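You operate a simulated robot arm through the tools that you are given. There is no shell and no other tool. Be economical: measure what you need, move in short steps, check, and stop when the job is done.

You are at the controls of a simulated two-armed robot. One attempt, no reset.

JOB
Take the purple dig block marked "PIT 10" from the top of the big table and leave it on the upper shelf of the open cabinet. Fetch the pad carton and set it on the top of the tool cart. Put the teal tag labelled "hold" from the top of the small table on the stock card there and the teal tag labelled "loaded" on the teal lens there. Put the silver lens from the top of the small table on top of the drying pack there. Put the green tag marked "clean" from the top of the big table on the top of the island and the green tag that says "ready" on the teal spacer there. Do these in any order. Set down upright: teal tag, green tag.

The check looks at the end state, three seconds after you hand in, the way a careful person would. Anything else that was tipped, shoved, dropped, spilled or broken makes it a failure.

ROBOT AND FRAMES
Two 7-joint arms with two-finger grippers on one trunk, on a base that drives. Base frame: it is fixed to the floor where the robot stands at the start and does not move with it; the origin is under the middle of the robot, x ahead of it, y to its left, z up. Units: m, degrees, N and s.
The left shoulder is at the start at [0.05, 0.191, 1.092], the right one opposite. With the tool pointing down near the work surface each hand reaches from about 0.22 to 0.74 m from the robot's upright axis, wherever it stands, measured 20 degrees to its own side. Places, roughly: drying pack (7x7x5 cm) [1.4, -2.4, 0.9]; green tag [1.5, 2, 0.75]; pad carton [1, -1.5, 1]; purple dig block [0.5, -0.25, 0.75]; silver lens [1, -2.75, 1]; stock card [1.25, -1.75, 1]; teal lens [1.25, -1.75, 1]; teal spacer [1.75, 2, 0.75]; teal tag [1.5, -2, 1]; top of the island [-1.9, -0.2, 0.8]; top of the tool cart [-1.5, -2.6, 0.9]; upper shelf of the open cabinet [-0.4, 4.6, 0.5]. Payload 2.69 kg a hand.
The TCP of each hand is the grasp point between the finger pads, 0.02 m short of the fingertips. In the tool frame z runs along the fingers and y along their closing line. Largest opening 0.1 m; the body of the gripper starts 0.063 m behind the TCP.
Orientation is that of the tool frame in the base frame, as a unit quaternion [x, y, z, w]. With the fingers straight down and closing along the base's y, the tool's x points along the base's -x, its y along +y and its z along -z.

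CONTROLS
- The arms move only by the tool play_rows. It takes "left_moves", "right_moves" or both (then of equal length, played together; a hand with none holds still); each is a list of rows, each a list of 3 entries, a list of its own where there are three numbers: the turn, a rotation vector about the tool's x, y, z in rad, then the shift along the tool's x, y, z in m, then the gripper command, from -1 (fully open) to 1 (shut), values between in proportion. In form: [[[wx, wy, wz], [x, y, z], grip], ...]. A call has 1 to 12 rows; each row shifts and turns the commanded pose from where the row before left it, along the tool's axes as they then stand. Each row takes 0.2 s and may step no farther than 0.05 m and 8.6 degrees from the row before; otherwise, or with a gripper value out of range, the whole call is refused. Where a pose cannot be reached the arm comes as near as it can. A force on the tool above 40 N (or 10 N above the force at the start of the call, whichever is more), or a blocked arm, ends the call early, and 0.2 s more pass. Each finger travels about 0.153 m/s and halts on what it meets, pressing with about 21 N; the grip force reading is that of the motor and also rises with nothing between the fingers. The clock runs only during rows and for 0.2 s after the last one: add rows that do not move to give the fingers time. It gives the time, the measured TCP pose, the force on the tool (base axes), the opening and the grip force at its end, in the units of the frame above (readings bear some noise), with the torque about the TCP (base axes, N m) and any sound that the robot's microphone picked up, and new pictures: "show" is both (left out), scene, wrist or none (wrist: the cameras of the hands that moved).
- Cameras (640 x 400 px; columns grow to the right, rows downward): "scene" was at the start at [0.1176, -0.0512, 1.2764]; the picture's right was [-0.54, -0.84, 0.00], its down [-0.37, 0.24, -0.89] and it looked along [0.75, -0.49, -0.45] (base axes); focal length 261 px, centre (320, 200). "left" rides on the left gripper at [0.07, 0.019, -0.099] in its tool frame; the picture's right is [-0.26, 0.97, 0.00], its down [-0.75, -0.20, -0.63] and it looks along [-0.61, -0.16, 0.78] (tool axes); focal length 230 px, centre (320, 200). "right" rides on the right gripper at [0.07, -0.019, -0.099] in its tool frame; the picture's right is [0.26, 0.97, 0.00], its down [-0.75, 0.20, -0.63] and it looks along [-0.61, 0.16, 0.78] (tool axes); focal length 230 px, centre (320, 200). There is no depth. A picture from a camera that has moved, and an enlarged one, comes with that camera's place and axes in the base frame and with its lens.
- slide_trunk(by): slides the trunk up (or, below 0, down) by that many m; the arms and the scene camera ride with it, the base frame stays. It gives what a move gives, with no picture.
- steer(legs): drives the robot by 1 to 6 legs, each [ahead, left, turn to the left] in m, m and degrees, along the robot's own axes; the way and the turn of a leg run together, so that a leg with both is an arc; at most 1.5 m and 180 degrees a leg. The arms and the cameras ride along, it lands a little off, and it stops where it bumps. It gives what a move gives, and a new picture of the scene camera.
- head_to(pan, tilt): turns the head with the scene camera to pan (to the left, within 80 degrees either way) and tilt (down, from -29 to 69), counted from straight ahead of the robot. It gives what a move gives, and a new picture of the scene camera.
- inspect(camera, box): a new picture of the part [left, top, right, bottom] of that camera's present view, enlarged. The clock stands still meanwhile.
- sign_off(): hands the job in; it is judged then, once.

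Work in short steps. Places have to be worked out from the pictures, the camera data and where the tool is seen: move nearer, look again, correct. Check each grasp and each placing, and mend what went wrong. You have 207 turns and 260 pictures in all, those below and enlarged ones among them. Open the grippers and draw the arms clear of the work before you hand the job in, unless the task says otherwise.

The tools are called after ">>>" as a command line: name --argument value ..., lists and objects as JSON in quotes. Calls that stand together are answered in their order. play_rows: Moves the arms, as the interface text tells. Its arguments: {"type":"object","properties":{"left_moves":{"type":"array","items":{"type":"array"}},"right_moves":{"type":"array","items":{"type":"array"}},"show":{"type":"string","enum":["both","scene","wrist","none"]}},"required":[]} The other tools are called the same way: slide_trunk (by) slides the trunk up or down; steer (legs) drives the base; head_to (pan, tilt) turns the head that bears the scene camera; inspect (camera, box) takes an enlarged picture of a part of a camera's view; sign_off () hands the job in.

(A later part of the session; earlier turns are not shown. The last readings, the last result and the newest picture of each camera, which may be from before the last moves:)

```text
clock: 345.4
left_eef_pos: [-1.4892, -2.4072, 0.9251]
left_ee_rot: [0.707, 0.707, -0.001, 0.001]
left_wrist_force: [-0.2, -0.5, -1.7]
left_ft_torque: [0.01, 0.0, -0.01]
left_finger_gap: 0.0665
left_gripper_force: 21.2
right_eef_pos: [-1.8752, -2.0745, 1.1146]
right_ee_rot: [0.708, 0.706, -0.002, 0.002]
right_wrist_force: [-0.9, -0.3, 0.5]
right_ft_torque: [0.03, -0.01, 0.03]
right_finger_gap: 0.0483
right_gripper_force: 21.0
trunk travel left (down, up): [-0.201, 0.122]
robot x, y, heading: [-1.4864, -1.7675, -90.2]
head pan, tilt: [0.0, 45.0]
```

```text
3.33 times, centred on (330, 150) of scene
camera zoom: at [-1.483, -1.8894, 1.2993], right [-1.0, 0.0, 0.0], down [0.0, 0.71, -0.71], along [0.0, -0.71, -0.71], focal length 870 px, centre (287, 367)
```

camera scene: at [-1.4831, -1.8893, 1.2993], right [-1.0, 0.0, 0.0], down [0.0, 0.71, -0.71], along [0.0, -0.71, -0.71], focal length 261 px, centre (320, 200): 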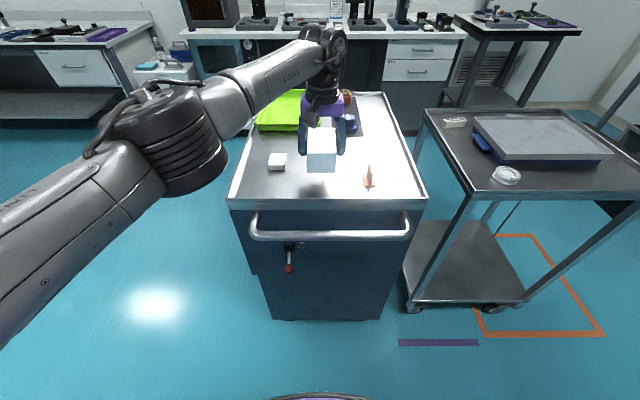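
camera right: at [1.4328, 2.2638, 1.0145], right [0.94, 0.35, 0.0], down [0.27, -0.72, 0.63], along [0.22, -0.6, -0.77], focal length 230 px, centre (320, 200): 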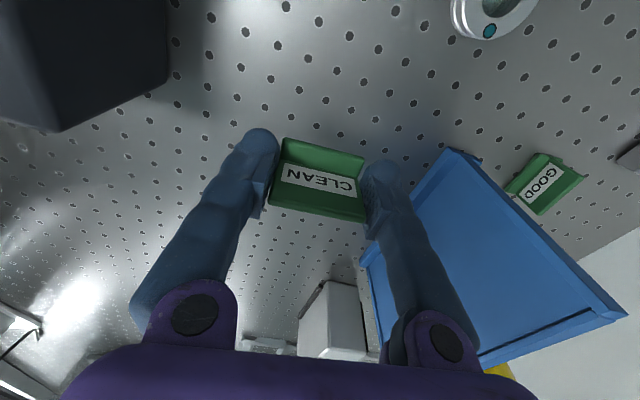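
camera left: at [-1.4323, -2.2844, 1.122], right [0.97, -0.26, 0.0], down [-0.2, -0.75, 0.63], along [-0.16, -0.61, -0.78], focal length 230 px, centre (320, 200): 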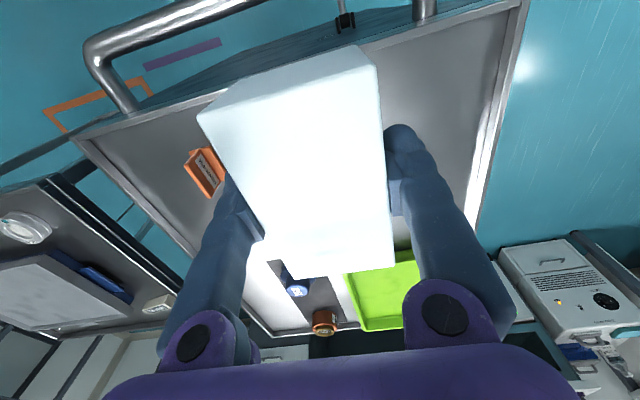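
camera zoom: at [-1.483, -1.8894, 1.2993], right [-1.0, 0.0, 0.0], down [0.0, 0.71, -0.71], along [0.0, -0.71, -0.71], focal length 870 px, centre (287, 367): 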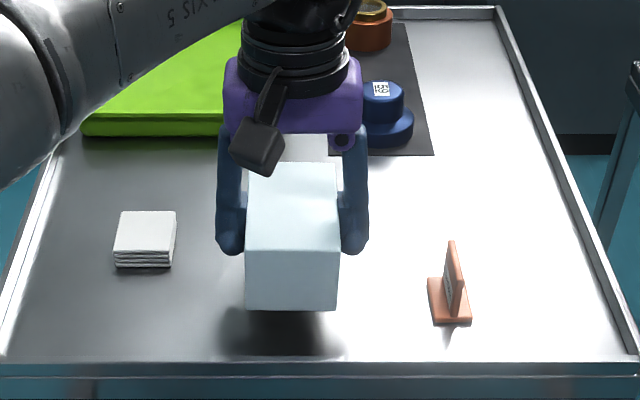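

>>> play_rows --left_moves '[[[0, 0, 0], [0, 0, 0.005], 1], [[0, 0, 0], [0, 0, 0.005], 1], [[0, 0, 0], [0, 0, 0.004], 1], [[0, 0, 0], [0, 0, 0], 1]]' --show "none"

>>> inspect --camera "scene" --box '[250, 90, 410, 210]'

```text
clock: 346.4
left_eef_pos: [-1.4887, -2.4066, 0.9102]
left_ee_rot: [0.708, 0.706, 0.0, 0.0]
left_wrist_force: [1.1, 0.4, -1.6]
left_ft_torque: [-0.03, -0.01, 0.02]
left_finger_gap: 0.0667
left_gripper_force: 20.8
right_eef_pos: [-1.8754, -2.0753, 1.1144]
right_ee_rot: [0.708, 0.706, -0.003, 0.002]
right_wrist_force: [0.8, 0.1, 0.1]
right_ft_torque: [0.02, 0.0, 0.0]
right_finger_gap: 0.0482
right_gripper_force: 20.7
trunk travel left (down, up): [-0.201, 0.122]
robot x, y, heading: [-1.483, -1.7673, -90.2]
head pan, tilt: [0.0, 45.0]
```

```text
3.33 times, centred on (330, 150) of scene
camera zoom: at [-1.483, -1.8894, 1.2993], right [-1.0, 0.0, 0.0], down [0.0, 0.71, -0.71], along [0.0, -0.71, -0.71], focal length 870 px, centre (287, 367)
```

zoom: 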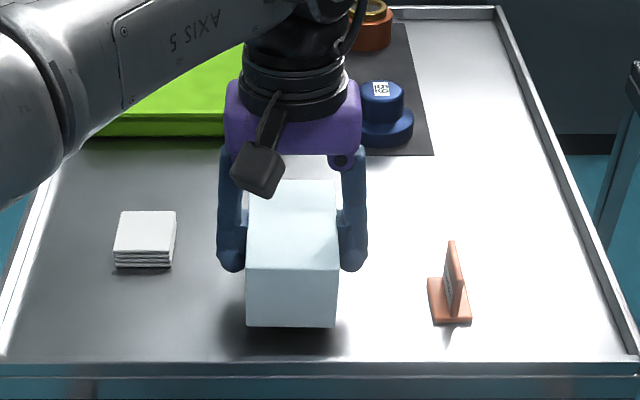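

>>> play_rows --left_moves '[[[0, 0, 0], [0, 0, 0.004], 1], [[0, 0, 0], [0, 0, 0.004], 1], [[0, 0, 0], [0, 0, 0.003], 1], [[0, 0, 0], [0, 0, 0], 1]]' --show "none"

```text
clock: 347.4
left_eef_pos: [-1.4894, -2.406, 0.9001]
left_ee_rot: [0.708, 0.706, 0.0, 0.001]
left_wrist_force: [-0.1, -0.9, -2.0]
left_ft_torque: [-0.02, 0.01, 0.01]
left_finger_gap: 0.0666
left_gripper_force: 21.2
right_eef_pos: [-1.8758, -2.075, 1.1147]
right_ee_rot: [0.709, 0.706, -0.002, 0.003]
right_wrist_force: [-0.3, 1.6, -0.1]
right_ft_torque: [0.02, -0.01, 0.05]
right_finger_gap: 0.0482
right_gripper_force: 21.0
trunk travel left (down, up): [-0.201, 0.122]
robot x, y, heading: [-1.4861, -1.7646, -90.1]
head pan, tilt: [0.0, 45.0]
```

>>> play_rows --left_moves '[[[0, 0, 0], [0, 0, 0.003], 1], [[0, 0, 0], [0, 0, 0.003], 1], [[0, 0, 0], [0, 0, 0.002], 1], [[0, 0, 0], [0, 0, 0], 1]]' --show "none"

>>> inspect --camera "scene" --box '[250, 90, 410, 210]'

```text
clock: 348.4
left_eef_pos: [-1.4883, -2.4064, 0.8965]
left_ee_rot: [0.708, 0.707, -0.002, 0.002]
left_wrist_force: [4.2, -6.9, 25.1]
left_ft_torque: [0.53, 0.15, -0.13]
left_finger_gap: 0.0666
left_gripper_force: 21.7
right_eef_pos: [-1.8752, -2.0726, 1.1153]
right_ee_rot: [0.707, 0.707, -0.005, 0.003]
right_wrist_force: [-0.4, 0.7, -0.3]
right_ft_torque: [0.04, -0.03, 0.02]
right_finger_gap: 0.0483
right_gripper_force: 21.1
trunk travel left (down, up): [-0.201, 0.122]
robot x, y, heading: [-1.4815, -1.765, -90.1]
head pan, tilt: [0.0, 45.0]
```

```text
3.33 times, centred on (330, 150) of scene
camera zoom: at [-1.4825, -1.8874, 1.2998], right [-1.0, 0.0, 0.0], down [0.0, 0.71, -0.71], along [0.0, -0.71, -0.71], focal length 870 px, centre (287, 367)
```

zoom: 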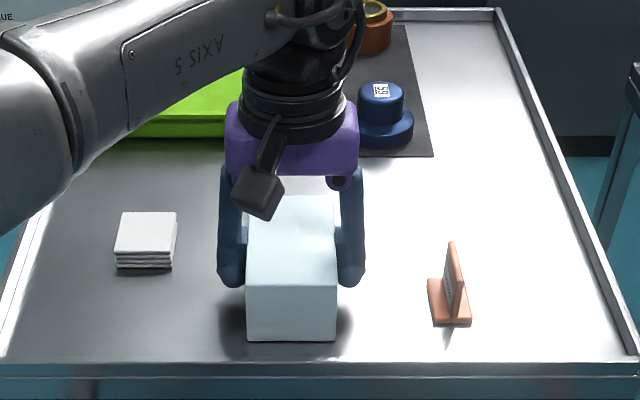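

Solid contact at 25 N. I'll ease off 3 mm, open, and rise straight up.

>>> play_rows --left_moves '[[[0, 0, 0], [0, 0, -0.004], 1], [[0, 0, 0], [0, 0, 0], 0.0], [[0, 0, 0], [0, 0, 0], -0.8], [[0, 0, 0], [0, 0, 0], -0.8], [[0, 0, 0], [0, 0, -0.02], -0.8], [[0, 0, 0], [0, 0, -0.04], -0.8], [[0, 0, 0], [0, 0, -0.04], -0.8], [[0, 0, 0], [0, 0, -0.04], -0.8], [[0, 0, 0], [0, 0, -0.04], -0.8], [[0, 0, 0], [0, 0, -0.02], -0.8], [[0, 0, 0], [0, 0, 0], -0.8]]' --show "both"

```text
clock: 350.8
left_eef_pos: [-1.4927, -2.392, 1.0804]
left_ee_rot: [0.708, 0.706, -0.002, 0.001]
left_wrist_force: [-0.8, 0.5, 0.3]
left_ft_torque: [-0.02, -0.01, 0.01]
left_finger_gap: 0.0902
left_gripper_force: 0.2
left hand out of reach, approached as far as the arm can: row 9, 10
right_eef_pos: [-1.8753, -2.0755, 1.1136]
right_ee_rot: [0.709, 0.706, -0.003, 0.003]
right_wrist_force: [-0.1, -0.5, 0.1]
right_ft_torque: [0.01, 0.02, 0.02]
right_finger_gap: 0.0483
right_gripper_force: 21.3
trunk travel left (down, up): [-0.201, 0.122]
robot x, y, heading: [-1.4827, -1.7648, -90.3]
head pan, tilt: [0.0, 45.0]
camera scene: at [-1.483, -1.8892, 1.2993], right [-1.0, 0.0, 0.0], down [0.0, 0.71, -0.71], along [0.0, -0.71, -0.71], focal length 261 px, centre (320, 200)
camera left: at [-1.4739, -2.3218, 1.1804], right [0.96, -0.26, 0.0], down [-0.2, -0.75, 0.63], along [-0.17, -0.61, -0.77], focal length 230 px, centre (320, 200)
```

scene: 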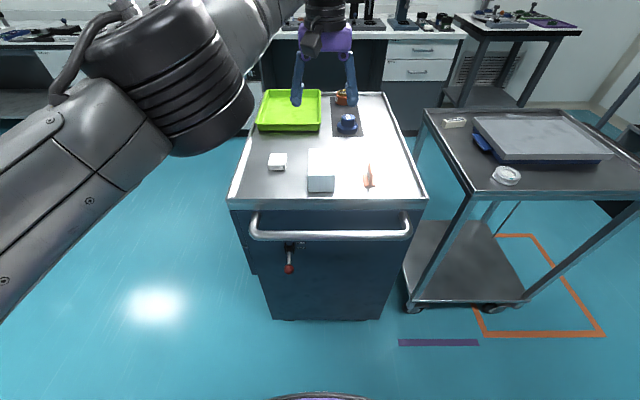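
left: 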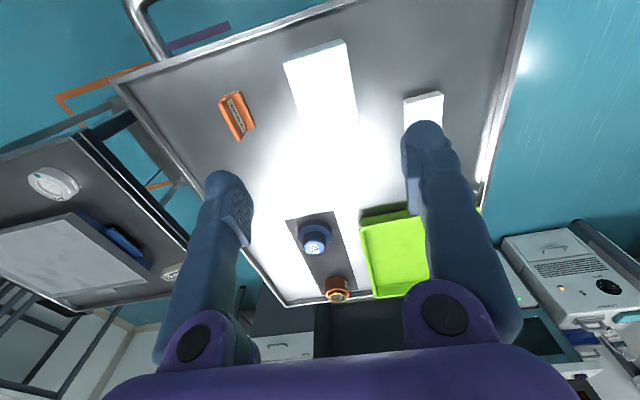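

The carton is upright on the cart with nothing else disturbed. I'll retract the left hand, move east of the cart, and turn to face the island.

>>> play_rows --left_moves '[[[0, 0, 0], [0.04, 0.015, 0], -1], [[0, 0, 0], [0.04, 0.015, 0], -1], [[0, 0, 0], [0.04, 0.015, 0], -1], [[0, 0, 0], [0.04, 0.015, 0], -1], [[0, 0, 0], [0.04, 0.015, 0], -1], [[0, 0, 0], [0.04, 0.015, 0], -1], [[0, 0, 0], [0.04, 0.02, 0], -1], [[0, 0, 0], [0.04, 0.02, 0], -1]]' --show "none"

>>> steer --legs '[[0, 0.5, 0], [-0.45, 0, 0], [0, 0, -125]]'

>>> head_to --pan 0 --tilt 30

```text
clock: 352.6
left_eef_pos: [-1.4944, -2.3887, 1.0894]
left_ee_rot: [0.707, 0.707, -0.001, 0.001]
left_wrist_force: [0.3, -0.2, 0.2]
left_ft_torque: [0.0, -0.01, 0.03]
left_finger_gap: 0.0999
left_gripper_force: 0.0
left hand out of reach, approached as far as the arm can: row 1, 2, 3, 4, 5, 6, 7, 8
right_eef_pos: [-1.8762, -2.0747, 1.1139]
right_ee_rot: [0.708, 0.706, -0.003, 0.002]
right_wrist_force: [0.2, -0.2, -0.4]
right_ft_torque: [-0.01, 0.02, 0.01]
right_finger_gap: 0.0481
right_gripper_force: 21.2
trunk travel left (down, up): [-0.201, 0.122]
robot x, y, heading: [-1.4834, -1.7678, -89.9]
head pan, tilt: [0.0, 45.0]
```

```text
clock: 365.0
left_eef_pos: [-1.4932, -0.9434, 1.0898]
left_ee_rot: [0.954, -0.299, -0.002, -0.001]
left_wrist_force: [0.0, -0.2, -0.5]
left_ft_torque: [0.01, 0.0, -0.01]
left_finger_gap: 0.1
left_gripper_force: 0.1
right_eef_pos: [-1.0182, -0.8083, 1.1143]
right_ee_rot: [0.954, -0.299, -0.005, -0.002]
right_wrist_force: [-1.0, -0.2, -0.8]
right_ft_torque: [0.0, -0.01, 0.01]
right_finger_gap: 0.0487
right_gripper_force: 21.0
trunk travel left (down, up): [-0.201, 0.122]
robot x, y, heading: [-0.9902, -1.307, 145.0]
head pan, tilt: [0.0, 45.0]
camera scene: at [-1.0868, -1.2395, 1.2993], right [0.57, 0.82, 0.0], down [0.58, -0.4, -0.71], along [-0.58, 0.4, -0.71], focal length 261 px, centre (320, 200)
```

scene: 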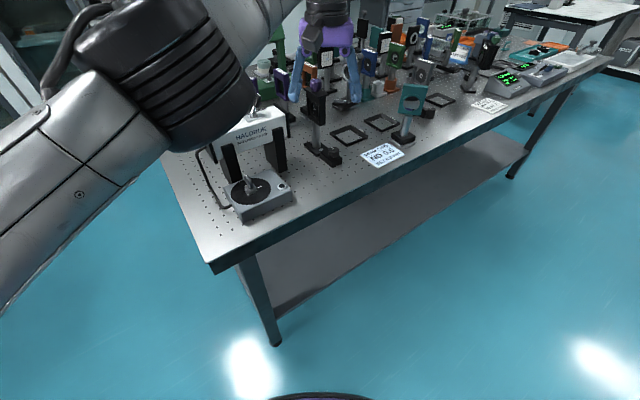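

```text
clock: 365.8
left_eef_pos: [-1.4931, -0.9436, 1.0888]
left_ee_rot: [0.954, -0.3, 0.0, 0.001]
left_wrist_force: [-1.2, 0.2, 0.2]
left_ft_torque: [0.02, -0.02, -0.04]
left_finger_gap: 0.0997
left_gripper_force: 0.1
right_eef_pos: [-1.0186, -0.8094, 1.1132]
right_ee_rot: [0.954, -0.299, -0.005, -0.001]
right_wrist_force: [0.7, -0.1, 0.0]
right_ft_torque: [0.03, 0.03, -0.01]
right_finger_gap: 0.0485
right_gripper_force: 21.1
trunk travel left (down, up): [-0.201, 0.122]
robot x, y, heading: [-0.9893, -1.306, 145.5]
head pan, tilt: [0.0, 30.0]
camera scene: at [-1.0944, -1.2343, 1.3218], right [0.57, 0.82, 0.0], down [0.41, -0.29, -0.87], along [-0.71, 0.49, -0.5], focal length 261 px, centre (320, 200)
```

scene: 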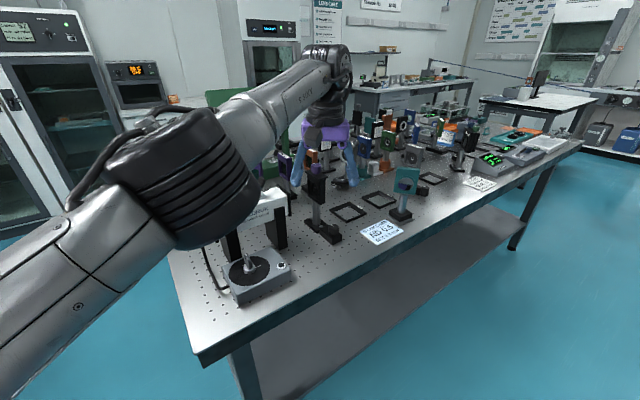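

The left hand didn't retract (it reported out of reach) and is now hovering above the island's optics. I'll raise the trunk for clearance before freeing the arm.

>>> slide_trunk --by 0.12

>>> inspect --camera "scene" --box '[160, 40, 480, 240]'

```text
clock: 367.3
left_eef_pos: [-1.4936, -0.9436, 1.2081]
left_ee_rot: [0.954, -0.299, 0.0, 0.001]
left_wrist_force: [0.2, -0.1, 0.4]
left_ft_torque: [-0.01, 0.0, 0.0]
left_finger_gap: 0.1
left_gripper_force: 0.1
right_eef_pos: [-1.0191, -0.8085, 1.2336]
right_ee_rot: [0.954, -0.299, -0.004, -0.001]
right_wrist_force: [0.0, 0.5, -0.5]
right_ft_torque: [-0.01, 0.01, 0.01]
right_finger_gap: 0.0485
right_gripper_force: 21.1
trunk travel left (down, up): [-0.321, 0.002]
robot x, y, heading: [-0.9863, -1.3124, 145.1]
head pan, tilt: [0.0, 30.0]
```

```text
2.00 times, centred on (320, 140) of scene
camera zoom: at [-1.0945, -1.2341, 1.4418], right [0.57, 0.82, 0.0], down [0.41, -0.29, -0.87], along [-0.71, 0.49, -0.5], focal length 522 px, centre (320, 320)
```

zoom: 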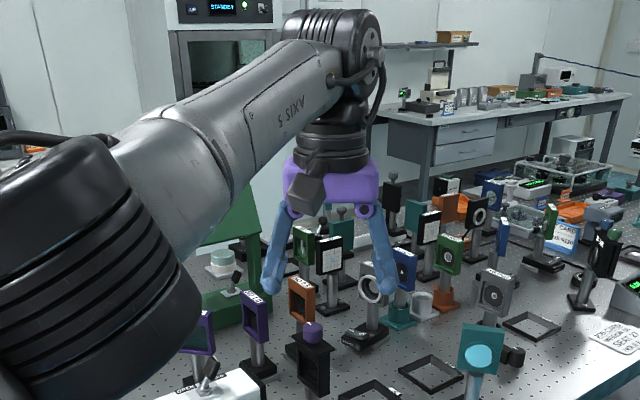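

The optics all look upright and untouched. I'll back away from the island before freeing the arm.

>>> steer --legs '[[-0.4, 0, 0]]'

>>> play_rows --left_moves '[[[0, 0, 0], [0.03, 0, 0.03], -1], [[0, 0, 0], [0.03, 0, 0.03], -1], [[0, 0, 0], [0.03, 0, 0.03], -1], [[0, 0, 0], [0.03, 0.01, 0.02], -1], [[0, 0, 0], [0.03, 0.01, 0], -1], [[0, 0, 0], [0.03, 0.01, 0], -1]]' --show "none"

```text
clock: 369.8
left_eef_pos: [-1.1665, -1.167, 1.2078]
left_ee_rot: [0.953, -0.302, 0.0, 0.0]
left_wrist_force: [-0.4, -0.7, -0.4]
left_ft_torque: [0.01, 0.0, 0.05]
left_finger_gap: 0.0999
left_gripper_force: 0.0
right_eef_pos: [-0.6907, -1.0356, 1.2334]
right_ee_rot: [0.953, -0.303, -0.004, -0.001]
right_wrist_force: [-0.1, -0.6, 0.4]
right_ft_torque: [0.03, -0.02, 0.0]
right_finger_gap: 0.0484
right_gripper_force: 21.3
trunk travel left (down, up): [-0.321, 0.002]
robot x, y, heading: [-0.6666, -1.5328, 144.6]
head pan, tilt: [0.0, 30.0]
camera scene: at [-0.7695, -1.461, 1.4419], right [0.58, 0.82, 0.0], down [0.41, -0.29, -0.87], along [-0.71, 0.5, -0.5], focal length 261 px, centre (320, 200)
```

scene: 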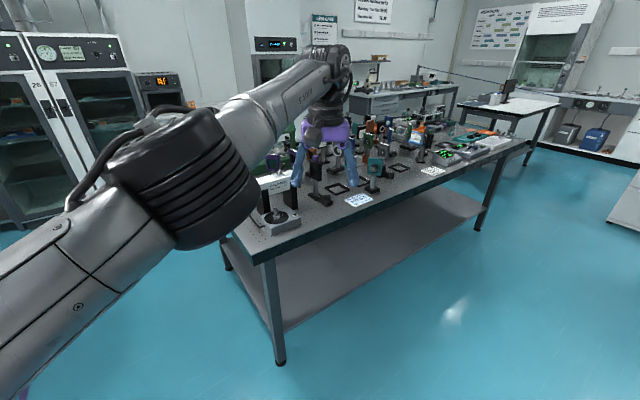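

```text
clock: 371.2
left_eef_pos: [-1.0385, -1.2991, 1.0973]
left_ee_rot: [0.953, -0.303, 0.0, -0.001]
left_wrist_force: [0.3, -0.7, -0.2]
left_ft_torque: [0.0, -0.01, -0.03]
left_finger_gap: 0.0998
left_gripper_force: 0.0
right_eef_pos: [-0.6912, -1.0374, 1.2348]
right_ee_rot: [0.953, -0.304, -0.004, -0.001]
right_wrist_force: [0.4, 0.5, 0.6]
right_ft_torque: [0.0, -0.02, 0.02]
right_finger_gap: 0.0488
right_gripper_force: 20.9
trunk travel left (down, up): [-0.321, 0.002]
robot x, y, heading: [-0.6634, -1.536, 144.9]
head pan, tilt: [0.0, 30.0]
```

The arm is free again. I'll tuck it in and then line up on the island's east side for a free spot.

>>> play_rows --left_moves '[[[0, 0, 0], [0.03, 0.03, 0], -1], [[0, 0, 0], [0.03, 0.03, 0], -1], [[0, 0, 0], [0.03, 0.03, 0], -1], [[0, 0, 0], [0.03, 0.03, 0], -1], [[0, 0, 0], [0.03, 0.03, -0.03], -1], [[0, 0, 0], [0.02, 0.03, -0.03], -1]]' --show "none"

>>> steer --legs '[[0, 0, 35], [0, -1.15, 0], [0.22, 0, 0]]'

>>> head_to --pan 0 --tilt 45

```text
refused: row 5 steps farther than a row can; nothing moved
```

```text
clock: 384.8
left_eef_pos: [-1.3246, -0.3783, 1.0974]
left_ee_rot: [1.0, 0.003, -0.001, 0.0]
left_wrist_force: [0.0, -0.2, 0.1]
left_ft_torque: [0.03, -0.02, 0.01]
left_finger_gap: 0.0998
left_gripper_force: 0.2
right_eef_pos: [-1.1931, 0.0365, 1.2344]
right_ee_rot: [1.0, 0.002, -0.004, 0.0]
right_wrist_force: [-0.2, -1.2, -0.5]
right_ft_torque: [0.0, 0.01, 0.05]
right_finger_gap: 0.0486
right_gripper_force: 21.2
trunk travel left (down, up): [-0.321, 0.002]
robot x, y, heading: [-0.881, -0.3541, -179.6]
head pan, tilt: [0.0, 30.0]
camera scene: at [-1.0118, -0.356, 1.4419], right [0.0, 1.0, 0.0], down [0.5, 0.0, -0.87], along [-0.87, 0.0, -0.5], focal length 261 px, centre (320, 200)
```

scene: 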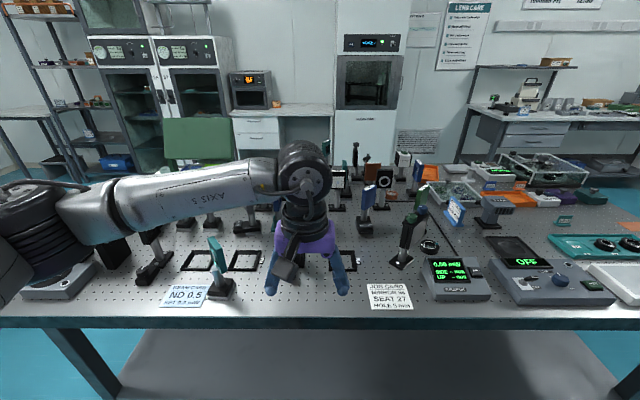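

```text
clock: 385.5
left_eef_pos: [-1.3239, -0.379, 1.0968]
left_ee_rot: [1.0, 0.003, -0.001, 0.0]
left_wrist_force: [0.4, -0.3, 0.3]
left_ft_torque: [0.04, -0.01, 0.01]
left_finger_gap: 0.0999
left_gripper_force: 0.0
right_eef_pos: [-1.1918, 0.0359, 1.2346]
right_ee_rot: [1.0, 0.003, -0.005, -0.001]
right_wrist_force: [-0.4, 0.1, 0.1]
right_ft_torque: [0.03, 0.01, 0.01]
right_finger_gap: 0.0484
right_gripper_force: 20.7
trunk travel left (down, up): [-0.321, 0.002]
robot x, y, heading: [-0.8804, -0.3571, -179.9]
head pan, tilt: [0.0, 45.0]
camera scene: at [-1.0019, -0.356, 1.4194], right [0.0, 1.0, 0.0], down [0.71, 0.0, -0.71], along [-0.71, 0.0, -0.71], focal length 261 px, centre (320, 200)
```

scene: 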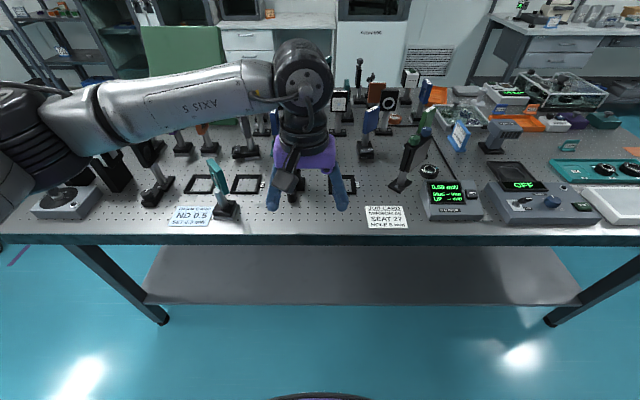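

I'll move the left hand out of the view.

>>> play_rows --left_moves '[[[0, 0, 0], [0.03, 0.035, -0.01], -1], [[0, 0, 0], [0.03, 0.035, -0.01], -1], [[0, 0, 0], [0.03, 0.035, -0.01], -1], [[0, 0, 0], [0.03, 0.035, -0.01], -1], [[0, 0, 0], [0.03, 0.035, -0.01], -1], [[0, 0, 0], [0.02, 0.03, -0.02], -1]]' --show "scene"

>>> inspect --camera "scene" --box '[230, 130, 470, 260]'

```text
clock: 386.9
left_eef_pos: [-1.1521, -0.5816, 1.1681]
left_ee_rot: [1.0, 0.003, -0.001, -0.001]
left_wrist_force: [-0.4, 0.2, -0.2]
left_ft_torque: [-0.02, 0.03, 0.01]
left_finger_gap: 0.1002
left_gripper_force: 0.0
right_eef_pos: [-1.1913, 0.0351, 1.2351]
right_ee_rot: [1.0, 0.004, -0.005, -0.001]
right_wrist_force: [0.2, 0.1, -0.3]
right_ft_torque: [-0.01, 0.04, -0.02]
right_finger_gap: 0.0484
right_gripper_force: 20.8
trunk travel left (down, up): [-0.321, 0.002]
robot x, y, heading: [-0.8809, -0.355, -179.7]
head pan, tilt: [0.0, 45.0]
camera scene: at [-1.0015, -0.3566, 1.4194], right [0.0, 1.0, 0.0], down [0.71, 0.0, -0.71], along [-0.71, 0.0, -0.71], focal length 261 px, centre (320, 200)
```

scene: 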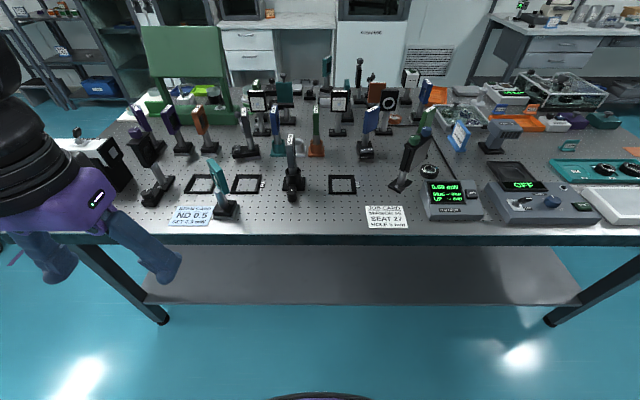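

```text
2.67 times, centred on (350, 195) of scene
camera zoom: at [-1.0015, -0.3566, 1.4194], right [0.0, 1.0, 0.0], down [0.71, 0.0, -0.71], along [-0.71, 0.0, -0.71], focal length 696 px, centre (240, 213)
```

zoom: 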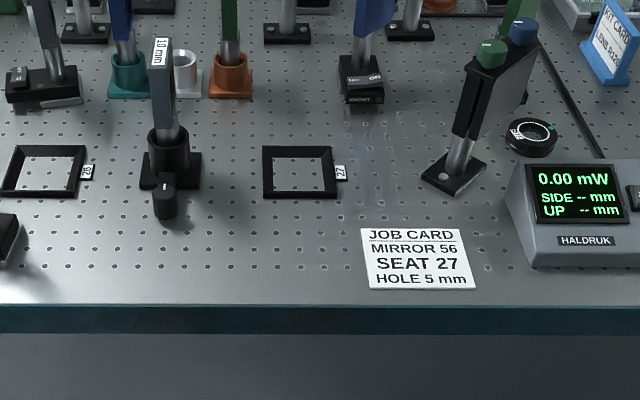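

There's a free spot at about (-1.545, -0.31) between the post mount and the job card. I'll shift slightly, lower the trunk, and bring CLEAN there.

>>> steer --legs '[[0, 0.12, 0], [0.09, 0, 0]]'

>>> slide_trunk --by -0.14

>>> head_to --pan 0 --tilt 50

```text
clock: 389.3
left_eef_pos: [-1.2438, -0.702, 1.1682]
left_ee_rot: [1.0, 0.002, 0.0, 0.0]
left_wrist_force: [-0.9, -0.1, -0.8]
left_ft_torque: [0.0, -0.01, 0.0]
left_finger_gap: 0.1001
left_gripper_force: 0.0
right_eef_pos: [-1.2839, -0.0841, 1.2339]
right_ee_rot: [1.0, 0.002, -0.004, 0.0]
right_wrist_force: [-0.4, -0.6, -0.4]
right_ft_torque: [-0.01, -0.05, -0.01]
right_finger_gap: 0.0486
right_gripper_force: 20.6
trunk travel left (down, up): [-0.321, 0.002]
robot x, y, heading: [-0.971, -0.4754, -179.8]
head pan, tilt: [0.0, 45.0]
camera scene: at [-1.0934, -0.4768, 1.4192], right [0.0, 1.0, 0.0], down [0.71, 0.0, -0.71], along [-0.71, 0.0, -0.71], focal length 261 px, centre (320, 200)
```

scene: 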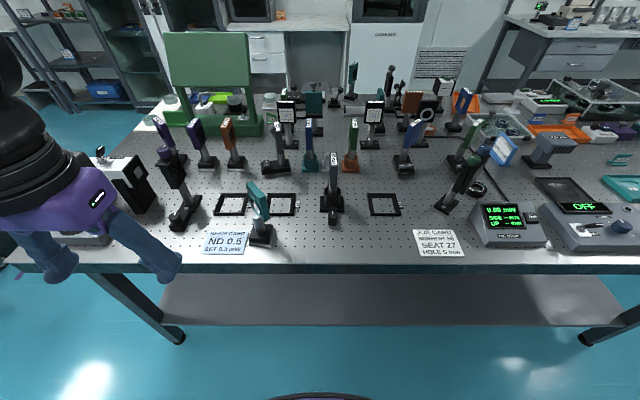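

```text
clock: 391.0
left_eef_pos: [-1.2437, -0.7015, 1.0275]
left_ee_rot: [1.0, 0.002, -0.001, 0.0]
left_wrist_force: [1.3, 1.5, -0.7]
left_ft_torque: [0.03, 0.03, -0.03]
left_finger_gap: 0.0998
left_gripper_force: 0.0
right_eef_pos: [-1.2826, -0.0858, 1.0938]
right_ee_rot: [1.0, 0.002, -0.004, 0.0]
right_wrist_force: [0.6, -0.6, -0.1]
right_ft_torque: [0.01, -0.04, 0.02]
right_finger_gap: 0.0486
right_gripper_force: 20.5
trunk travel left (down, up): [-0.181, 0.142]
robot x, y, heading: [-0.9742, -0.4745, -179.8]
head pan, tilt: [0.0, 45.0]
```

```text
clock: 391.7
left_eef_pos: [-1.2448, -0.7016, 1.0276]
left_ee_rot: [1.0, 0.001, 0.0, 0.0]
left_wrist_force: [0.2, 0.3, 0.5]
left_ft_torque: [-0.01, -0.01, 0.0]
left_finger_gap: 0.1
left_gripper_force: 0.0
right_eef_pos: [-1.2824, -0.0836, 1.0946]
right_ee_rot: [1.0, 0.001, -0.005, 0.0]
right_wrist_force: [-0.7, 0.8, 0.0]
right_ft_torque: [0.02, -0.05, 0.0]
right_finger_gap: 0.0481
right_gripper_force: 21.3
trunk travel left (down, up): [-0.181, 0.142]
robot x, y, heading: [-0.9734, -0.4754, -180.0]
head pan, tilt: [0.0, 50.0]
camera scene: at [-1.0886, -0.4768, 1.2724], right [0.0, 1.0, 0.0], down [0.77, 0.0, -0.64], along [-0.64, 0.0, -0.77], focal length 261 px, centre (320, 200)
```

scene: 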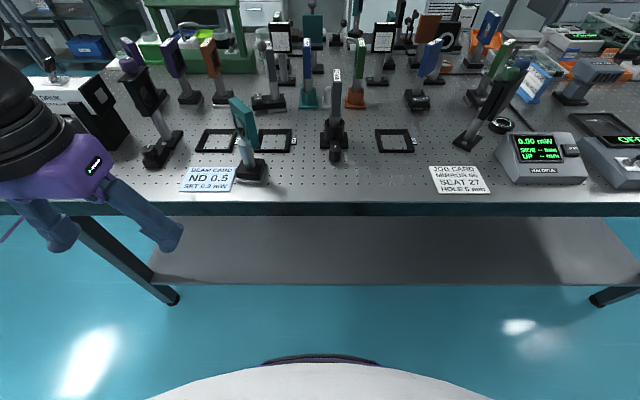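

Triangulation gives the island top at z ≈ 0.847, and the free spot at about (-1.515, -0.315). I'm moving CLEAN above it.

>>> play_rows --right_moves '[[[0, 0, 0], [-0.029, 0.029, 0], 1], [[0, 0, 0], [-0.029, 0.029, 0], 1], [[0, 0, 0], [-0.029, 0.029, 0], 1], [[0, 0, 0], [-0.029, 0.029, 0], 1], [[0, 0, 0], [-0.029, 0.029, 0.01], 1], [[0, 0, 0], [-0.029, 0.029, 0.01], 1], [[0, 0, 0], [-0.029, 0.029, 0.02], 1], [[0, 0, 0], [-0.029, 0.029, 0.02], 1], [[0, 0, 0], [0, 0, 0.03], 1], [[0, 0, 0], [0, 0, 0.03], 1], [[0, 0, 0], [0, 0, 0], 1]]' --show "both"

```text
clock: 394.1
left_eef_pos: [-1.2431, -0.7017, 1.0272]
left_ee_rot: [1.0, 0.002, -0.001, 0.0]
left_wrist_force: [-0.6, -0.6, -0.3]
left_ft_torque: [0.01, -0.03, 0.0]
left_finger_gap: 0.1
left_gripper_force: 0.1
right_eef_pos: [-1.5165, -0.3169, 0.9753]
right_ee_rot: [1.0, 0.001, -0.005, -0.001]
right_wrist_force: [-0.5, 0.2, 0.3]
right_ft_torque: [0.0, 0.01, -0.01]
right_finger_gap: 0.0485
right_gripper_force: 20.7
trunk travel left (down, up): [-0.181, 0.142]
robot x, y, heading: [-0.9705, -0.4788, -179.8]
head pan, tilt: [0.0, 50.0]
camera scene: at [-1.0884, -0.4768, 1.2724], right [0.0, 1.0, 0.0], down [0.77, 0.0, -0.64], along [-0.64, 0.0, -0.77], focal length 261 px, centre (320, 200)
camera right: at [-1.4467, -0.2997, 1.0729], right [0.26, -0.97, 0.0], down [-0.74, -0.2, 0.64], along [-0.61, -0.16, -0.77], focal length 230 px, centre (320, 200)
```

scene: 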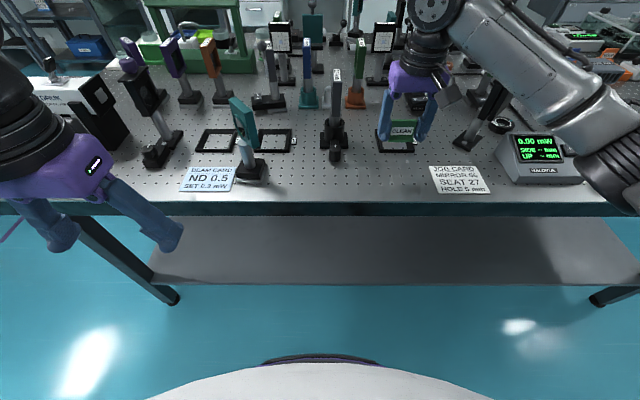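
right: 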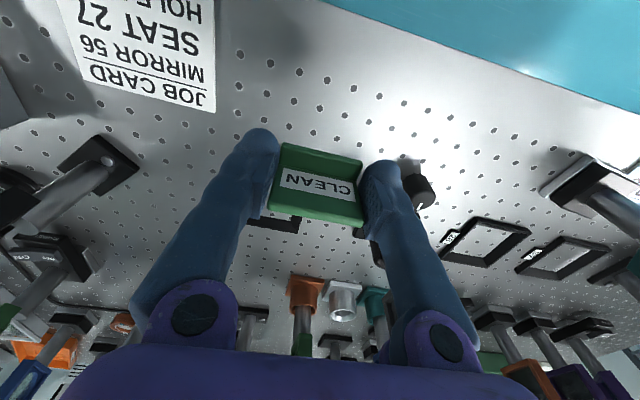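

The area beneath is free. Lowering CLEAN.

>>> play_rows --right_moves '[[[0, 0, 0], [0.003, 0, 0.03], 1], [[0, 0, 0], [0, 0, 0.03], 1], [[0, 0, 0], [0, 0, 0.02], 1], [[0, 0, 0], [0, 0, 0.006], 1], [[0, 0, 0], [0, 0, 0], 1]]' --show "both"

```text
clock: 395.3
left_eef_pos: [-1.2446, -0.7023, 1.0285]
left_ee_rot: [1.0, 0.002, -0.002, 0.0]
left_wrist_force: [0.3, -0.4, 0.0]
left_ft_torque: [-0.03, 0.0, 0.01]
left_finger_gap: 0.1
left_gripper_force: 0.0
right_eef_pos: [-1.5122, -0.3177, 0.8893]
right_ee_rot: [1.0, 0.002, -0.004, -0.001]
right_wrist_force: [0.3, 0.3, -0.2]
right_ft_torque: [-0.01, 0.0, 0.01]
right_finger_gap: 0.0484
right_gripper_force: 21.2
trunk travel left (down, up): [-0.181, 0.142]
robot x, y, heading: [-0.973, -0.4739, -180.1]
head pan, tilt: [0.0, 50.0]
camera scene: at [-1.0886, -0.4768, 1.2724], right [0.0, 1.0, 0.0], down [0.77, 0.0, -0.64], along [-0.64, 0.0, -0.77], focal length 261 px, centre (320, 200)
camera right: at [-1.4441, -0.2992, 0.9871], right [0.26, -0.97, 0.0], down [-0.74, -0.2, 0.64], along [-0.61, -0.16, -0.77], focal length 230 px, centre (320, 200)
```

scene: 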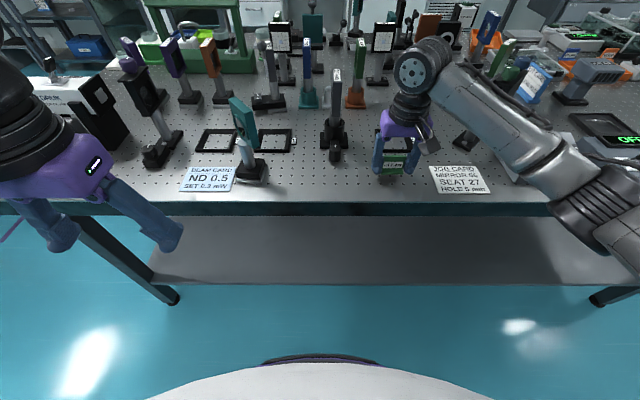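
right: 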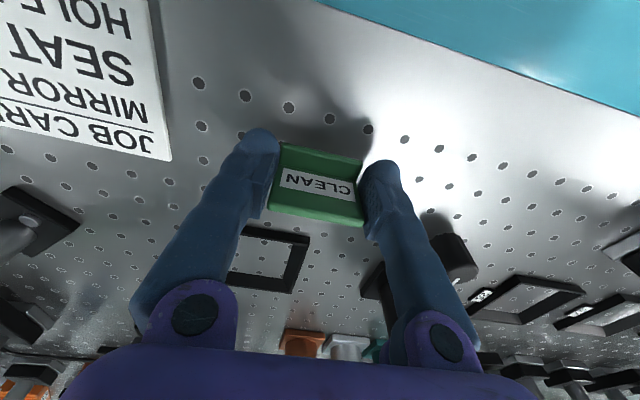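

>>> play_rows --right_moves '[[[0, 0, 0], [0, 0, 0.004], 1], [[0, 0, 0], [0, 0, 0.004], 1], [[0, 0, 0], [0, 0, 0.003], 1], [[0, 0, 0], [0, 0, 0], 1]]' --show "none"

```text
clock: 396.3
left_eef_pos: [-1.2447, -0.7018, 1.0295]
left_ee_rot: [1.0, 0.002, -0.001, -0.001]
left_wrist_force: [0.1, 0.1, 0.0]
left_ft_torque: [0.04, 0.05, -0.04]
left_finger_gap: 0.0998
left_gripper_force: 0.0
right_eef_pos: [-1.5119, -0.3158, 0.8791]
right_ee_rot: [1.0, 0.002, -0.004, -0.001]
right_wrist_force: [0.9, -0.2, -0.2]
right_ft_torque: [0.01, -0.01, -0.01]
right_finger_gap: 0.0485
right_gripper_force: 20.8
trunk travel left (down, up): [-0.181, 0.142]
robot x, y, heading: [-0.9685, -0.4738, -179.8]
head pan, tilt: [0.0, 50.0]
```

>>> play_rows --right_moves '[[[0, 0, 0], [0, 0, 0.002], 1], [[0, 0, 0], [0, 0, 0.002], 1], [[0, 0, 0], [0, 0, 0.002], 1], [[0, 0, 0], [0, 0, 0], 1]]' --show "wrist"

```text
clock: 397.3
left_eef_pos: [-1.2443, -0.702, 1.0287]
left_ee_rot: [1.0, 0.001, 0.0, 0.0]
left_wrist_force: [-0.3, -0.3, -1.6]
left_ft_torque: [0.0, 0.02, -0.01]
left_finger_gap: 0.1
left_gripper_force: 0.1
right_eef_pos: [-1.5133, -0.3159, 0.8754]
right_ee_rot: [1.0, 0.001, -0.006, -0.001]
right_wrist_force: [-2.9, 2.0, 16.1]
right_ft_torque: [0.03, 0.03, 0.03]
right_finger_gap: 0.0483
right_gripper_force: 21.2
trunk travel left (down, up): [-0.181, 0.142]
robot x, y, heading: [-0.9703, -0.4775, -179.7]
head pan, tilt: [0.0, 50.0]
camera right: at [-1.4433, -0.2983, 0.9724], right [0.26, -0.97, 0.0], down [-0.74, -0.2, 0.64], along [-0.62, -0.16, -0.77], focal length 230 px, centre (320, 200)
```

right: 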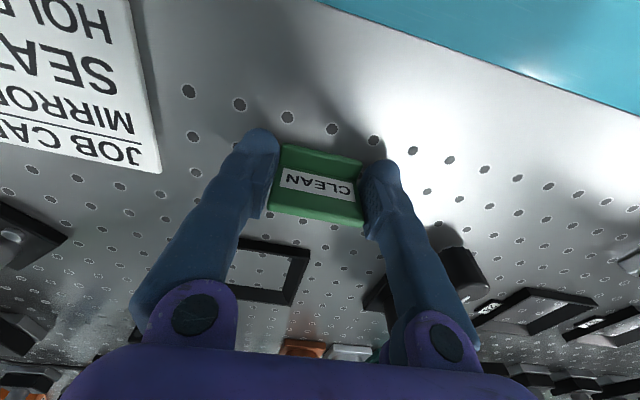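

Contact at 16 N. I'll ease off, open, and rise straight up.

>>> play_rows --right_moves '[[[0, 0, 0], [0, 0, -0.002], 1], [[0, 0, 0], [0, 0, 0], 0.0], [[0, 0, 0], [0, 0, 0], -0.3], [[0, 0, 0], [0, 0, 0], -0.3], [[0, 0, 0], [0, 0, -0.02], -0.3], [[0, 0, 0], [0, 0, -0.03], -0.3], [[0, 0, 0], [0, 0, -0.04], -0.3], [[0, 0, 0], [0, 0, -0.04], -0.3], [[0, 0, 0], [0, 0, -0.04], -0.3], [[0, 0, 0], [0.01, 0, -0.03], -0.3], [[0, 0, 0], [0.04, 0, 0], -0.3], [[0, 0, 0], [0.04, 0, 0], -0.3]]' --show "both"

>>> inspect --camera "scene" --box '[300, 100, 500, 210]'

```text
clock: 399.9
left_eef_pos: [-1.2446, -0.7022, 1.0291]
left_ee_rot: [1.0, 0.001, -0.001, 0.0]
left_wrist_force: [0.1, 0.0, -0.7]
left_ft_torque: [-0.02, 0.01, -0.01]
left_finger_gap: 0.1001
left_gripper_force: 0.0
right_eef_pos: [-1.4219, -0.3158, 1.0744]
right_ee_rot: [1.0, 0.002, -0.004, -0.002]
right_wrist_force: [0.6, -0.4, -0.8]
right_ft_torque: [0.01, 0.02, 0.01]
right_finger_gap: 0.065
right_gripper_force: 0.0
trunk travel left (down, up): [-0.181, 0.142]
robot x, y, heading: [-0.9733, -0.4723, -179.8]
head pan, tilt: [0.0, 50.0]
camera scene: at [-1.0882, -0.4768, 1.2724], right [0.0, 1.0, 0.0], down [0.77, 0.0, -0.64], along [-0.64, 0.0, -0.77], focal length 261 px, centre (320, 200)
camera right: at [-1.3533, -0.2986, 1.1726], right [0.26, -0.97, 0.0], down [-0.74, -0.2, 0.64], along [-0.61, -0.16, -0.77], focal length 230 px, centre (320, 200)
```

scene: 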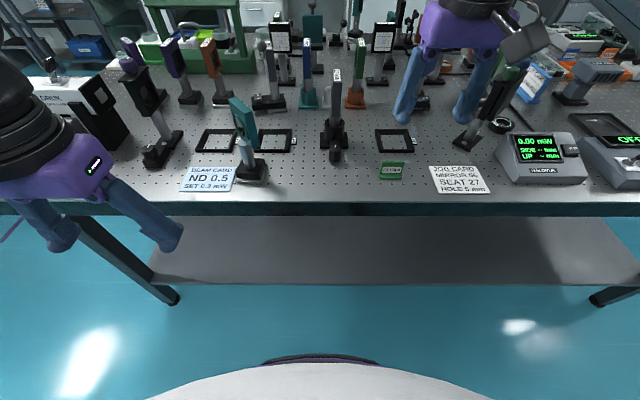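
right: 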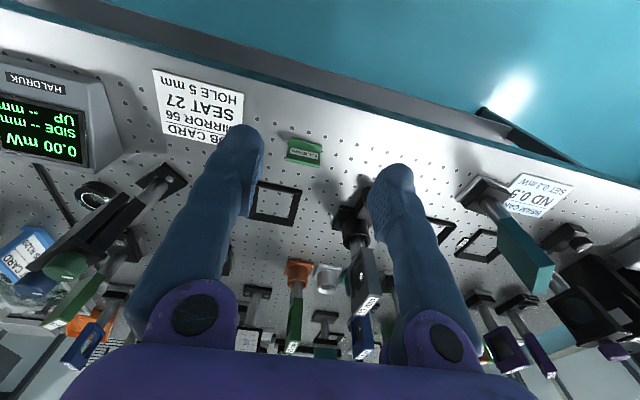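

```text
3.20 times, centred on (400, 155) of scene
camera zoom: at [-1.0882, -0.4768, 1.2724], right [0.0, 1.0, 0.0], down [0.77, 0.0, -0.64], along [-0.64, 0.0, -0.77], focal length 835 px, centre (64, 344)
```

zoom: 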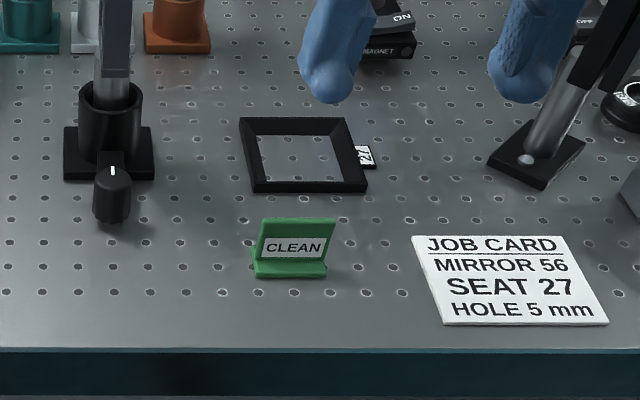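

CLEAN stands on the island. The last item is the silver lens at about (1.01, -2.70), best reached from the south end of the small table. I'll retract and drive around.

>>> play_rows --right_moves '[[[0, 0, 0], [0.04, 0, -0.01], -1], [[0, 0, 0], [0.04, -0.02, -0.01], -1], [[0, 0, 0], [0.04, -0.02, -0.01], -1], [[0, 0, 0], [0.03, -0.03, 0], -1], [[0, 0, 0], [0, -0.04, 0], -1], [[0, 0, 0], [0, -0.04, 0], -1]]' --show "none"

>>> steer --legs '[[-0.5, 0, 0], [0, 0, -90], [-1.3, 0, 0]]'

>>> head_to --pan -75 --tilt 25

```text
clock: 401.3
left_eef_pos: [-1.2443, -0.7004, 1.028]
left_ee_rot: [1.0, 0.001, -0.001, -0.001]
left_wrist_force: [-0.5, 0.0, 0.1]
left_ft_torque: [-0.03, -0.02, 0.0]
left_finger_gap: 0.1
left_gripper_force: 0.1
right_eef_pos: [-1.271, -0.1641, 1.105]
right_ee_rot: [1.0, 0.002, -0.004, 0.0]
right_wrist_force: [-0.6, -0.5, -0.1]
right_ft_torque: [-0.01, 0.0, -0.02]
right_finger_gap: 0.0998
right_gripper_force: 0.1
trunk travel left (down, up): [-0.181, 0.142]
robot x, y, heading: [-0.9705, -0.4768, -179.8]
head pan, tilt: [0.0, 50.0]
```

```text
clock: 414.1
left_eef_pos: [-0.718, -1.5131, 1.0272]
left_ee_rot: [-0.707, 0.707, 0.0, 0.001]
left_wrist_force: [-0.2, -0.3, -0.5]
left_ft_torque: [0.0, 0.01, 0.02]
left_finger_gap: 0.1
left_gripper_force: 0.1
right_eef_pos: [-0.1812, -1.4855, 1.1039]
right_ee_rot: [0.707, -0.707, -0.003, -0.003]
right_wrist_force: [0.0, -0.3, 0.9]
right_ft_torque: [0.02, 0.02, 0.0]
right_finger_gap: 0.1
right_gripper_force: 0.1
trunk travel left (down, up): [-0.181, 0.142]
robot x, y, heading: [-0.4917, -1.7856, 90.0]
head pan, tilt: [0.0, 50.0]
camera scene: at [-0.4911, -1.6702, 1.2724], right [1.0, 0.0, 0.0], down [0.0, -0.77, -0.64], along [0.0, 0.64, -0.77], focal length 261 px, centre (320, 200)
```

scene: 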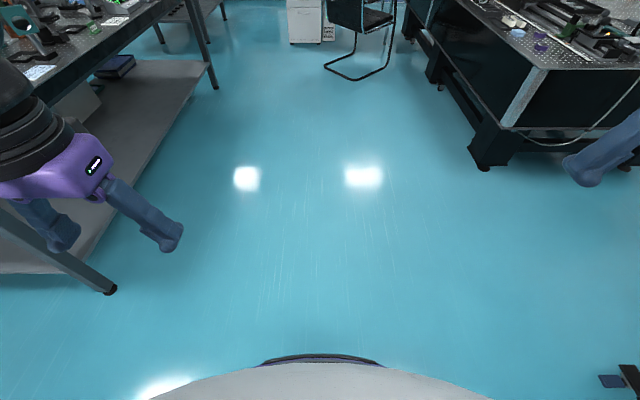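

```text
clock: 415.6
left_eef_pos: [-0.7184, -1.5133, 1.0282]
left_ee_rot: [0.707, -0.707, 0.0, 0.0]
left_wrist_force: [-0.4, 0.5, 1.3]
left_ft_torque: [0.0, -0.01, -0.01]
left_finger_gap: 0.1001
left_gripper_force: 0.1
right_eef_pos: [-0.182, -1.4871, 1.1037]
right_ee_rot: [-0.707, 0.707, 0.003, 0.003]
right_wrist_force: [0.3, 0.7, 0.3]
right_ft_torque: [0.01, 0.01, -0.04]
right_finger_gap: 0.0999
right_gripper_force: 0.0
trunk travel left (down, up): [-0.181, 0.142]
robot x, y, heading: [-0.4924, -1.7863, 89.9]
head pan, tilt: [-75.0, 25.0]
camera scene: at [-0.4021, -1.723, 1.3098], right [0.26, -0.97, 0.0], down [-0.41, -0.11, -0.91], along [0.88, 0.24, -0.42], focal length 261 px, centre (320, 200)
```

scene: 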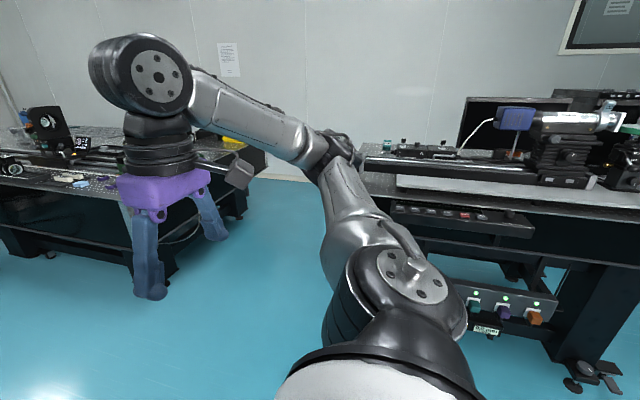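

>>> steer --legs '[[-1.42, 0, 0]]'

>>> head_to --pan -55 --tilt 25

>>> head_to --pan -80 --tilt 25

```text
clock: 422.7
left_eef_pos: [-0.7115, -2.9378, 1.0277]
left_ee_rot: [0.711, -0.703, -0.001, -0.001]
left_wrist_force: [0.5, -0.8, 0.0]
left_ft_torque: [0.02, -0.01, -0.01]
left_finger_gap: 0.1001
left_gripper_force: 0.0
right_eef_pos: [-0.1772, -2.9044, 1.1039]
right_ee_rot: [0.711, -0.703, -0.004, -0.004]
right_wrist_force: [0.5, 0.3, 0.1]
right_ft_torque: [0.02, 0.02, 0.01]
right_finger_gap: 0.1003
right_gripper_force: 0.1
trunk travel left (down, up): [-0.181, 0.142]
robot x, y, heading: [-0.4837, -3.2045, 90.8]
head pan, tilt: [-75.0, 25.0]
camera scene: at [-0.3948, -3.1437, 1.3099], right [0.27, -0.96, 0.0], down [-0.41, -0.11, -0.91], along [0.87, 0.24, -0.42], focal length 261 px, centre (320, 200)
```

scene: 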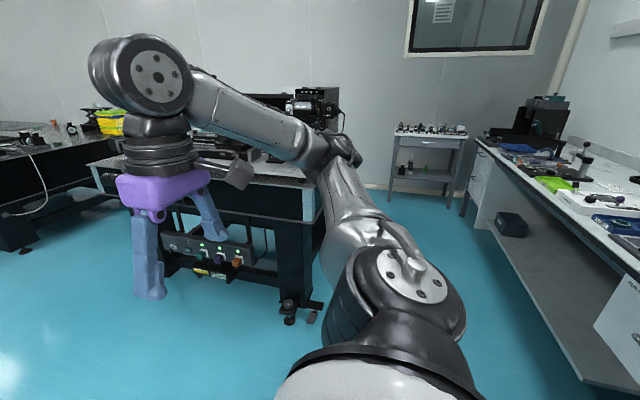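

```text
clock: 423.5
left_eef_pos: [-0.7129, -2.936, 1.0276]
left_ee_rot: [0.711, -0.704, -0.001, 0.0]
left_wrist_force: [0.5, -0.2, -0.5]
left_ft_torque: [-0.02, -0.03, -0.02]
left_finger_gap: 0.1001
left_gripper_force: 0.0
right_eef_pos: [-0.1777, -2.9044, 1.1045]
right_ee_rot: [0.711, -0.704, -0.003, -0.003]
right_wrist_force: [-0.3, 0.4, 0.0]
right_ft_torque: [-0.01, -0.03, 0.02]
right_finger_gap: 0.1
right_gripper_force: 0.2
trunk travel left (down, up): [-0.181, 0.142]
robot x, y, heading: [-0.4871, -3.2033, 90.6]
head pan, tilt: [-55.0, 25.0]
camera scene: at [-0.4086, -3.1147, 1.3099], right [0.58, -0.81, 0.0], down [-0.34, -0.25, -0.91], along [0.74, 0.53, -0.42], focal length 261 px, centre (320, 200)
```

scene: 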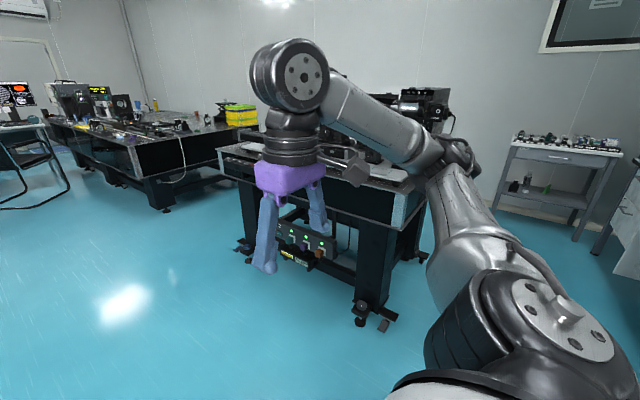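

```text
clock: 424.4
left_eef_pos: [-0.7121, -2.9363, 1.0279]
left_ee_rot: [0.711, -0.703, -0.001, 0.0]
left_wrist_force: [0.4, -0.9, 0.2]
left_ft_torque: [-0.01, 0.01, 0.0]
left_finger_gap: 0.1
left_gripper_force: 0.1
right_eef_pos: [-0.1782, -2.9046, 1.1047]
right_ee_rot: [0.711, -0.703, -0.003, -0.003]
right_wrist_force: [0.5, 0.2, 0.0]
right_ft_torque: [0.01, 0.03, 0.04]
right_finger_gap: 0.1
right_gripper_force: 0.1
trunk travel left (down, up): [-0.181, 0.142]
robot x, y, heading: [-0.4829, -3.2074, 90.5]
head pan, tilt: [-80.0, 25.0]
camera scene: at [-0.393, -3.1512, 1.3099], right [0.18, -0.98, 0.0], down [-0.42, -0.08, -0.91], along [0.89, 0.17, -0.42], focal length 261 px, centre (320, 200)
```

scene: 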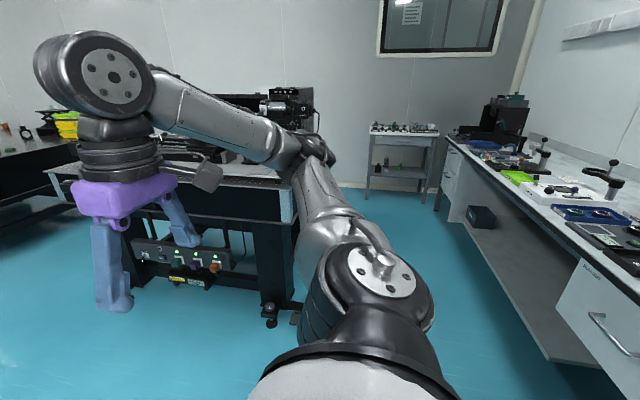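

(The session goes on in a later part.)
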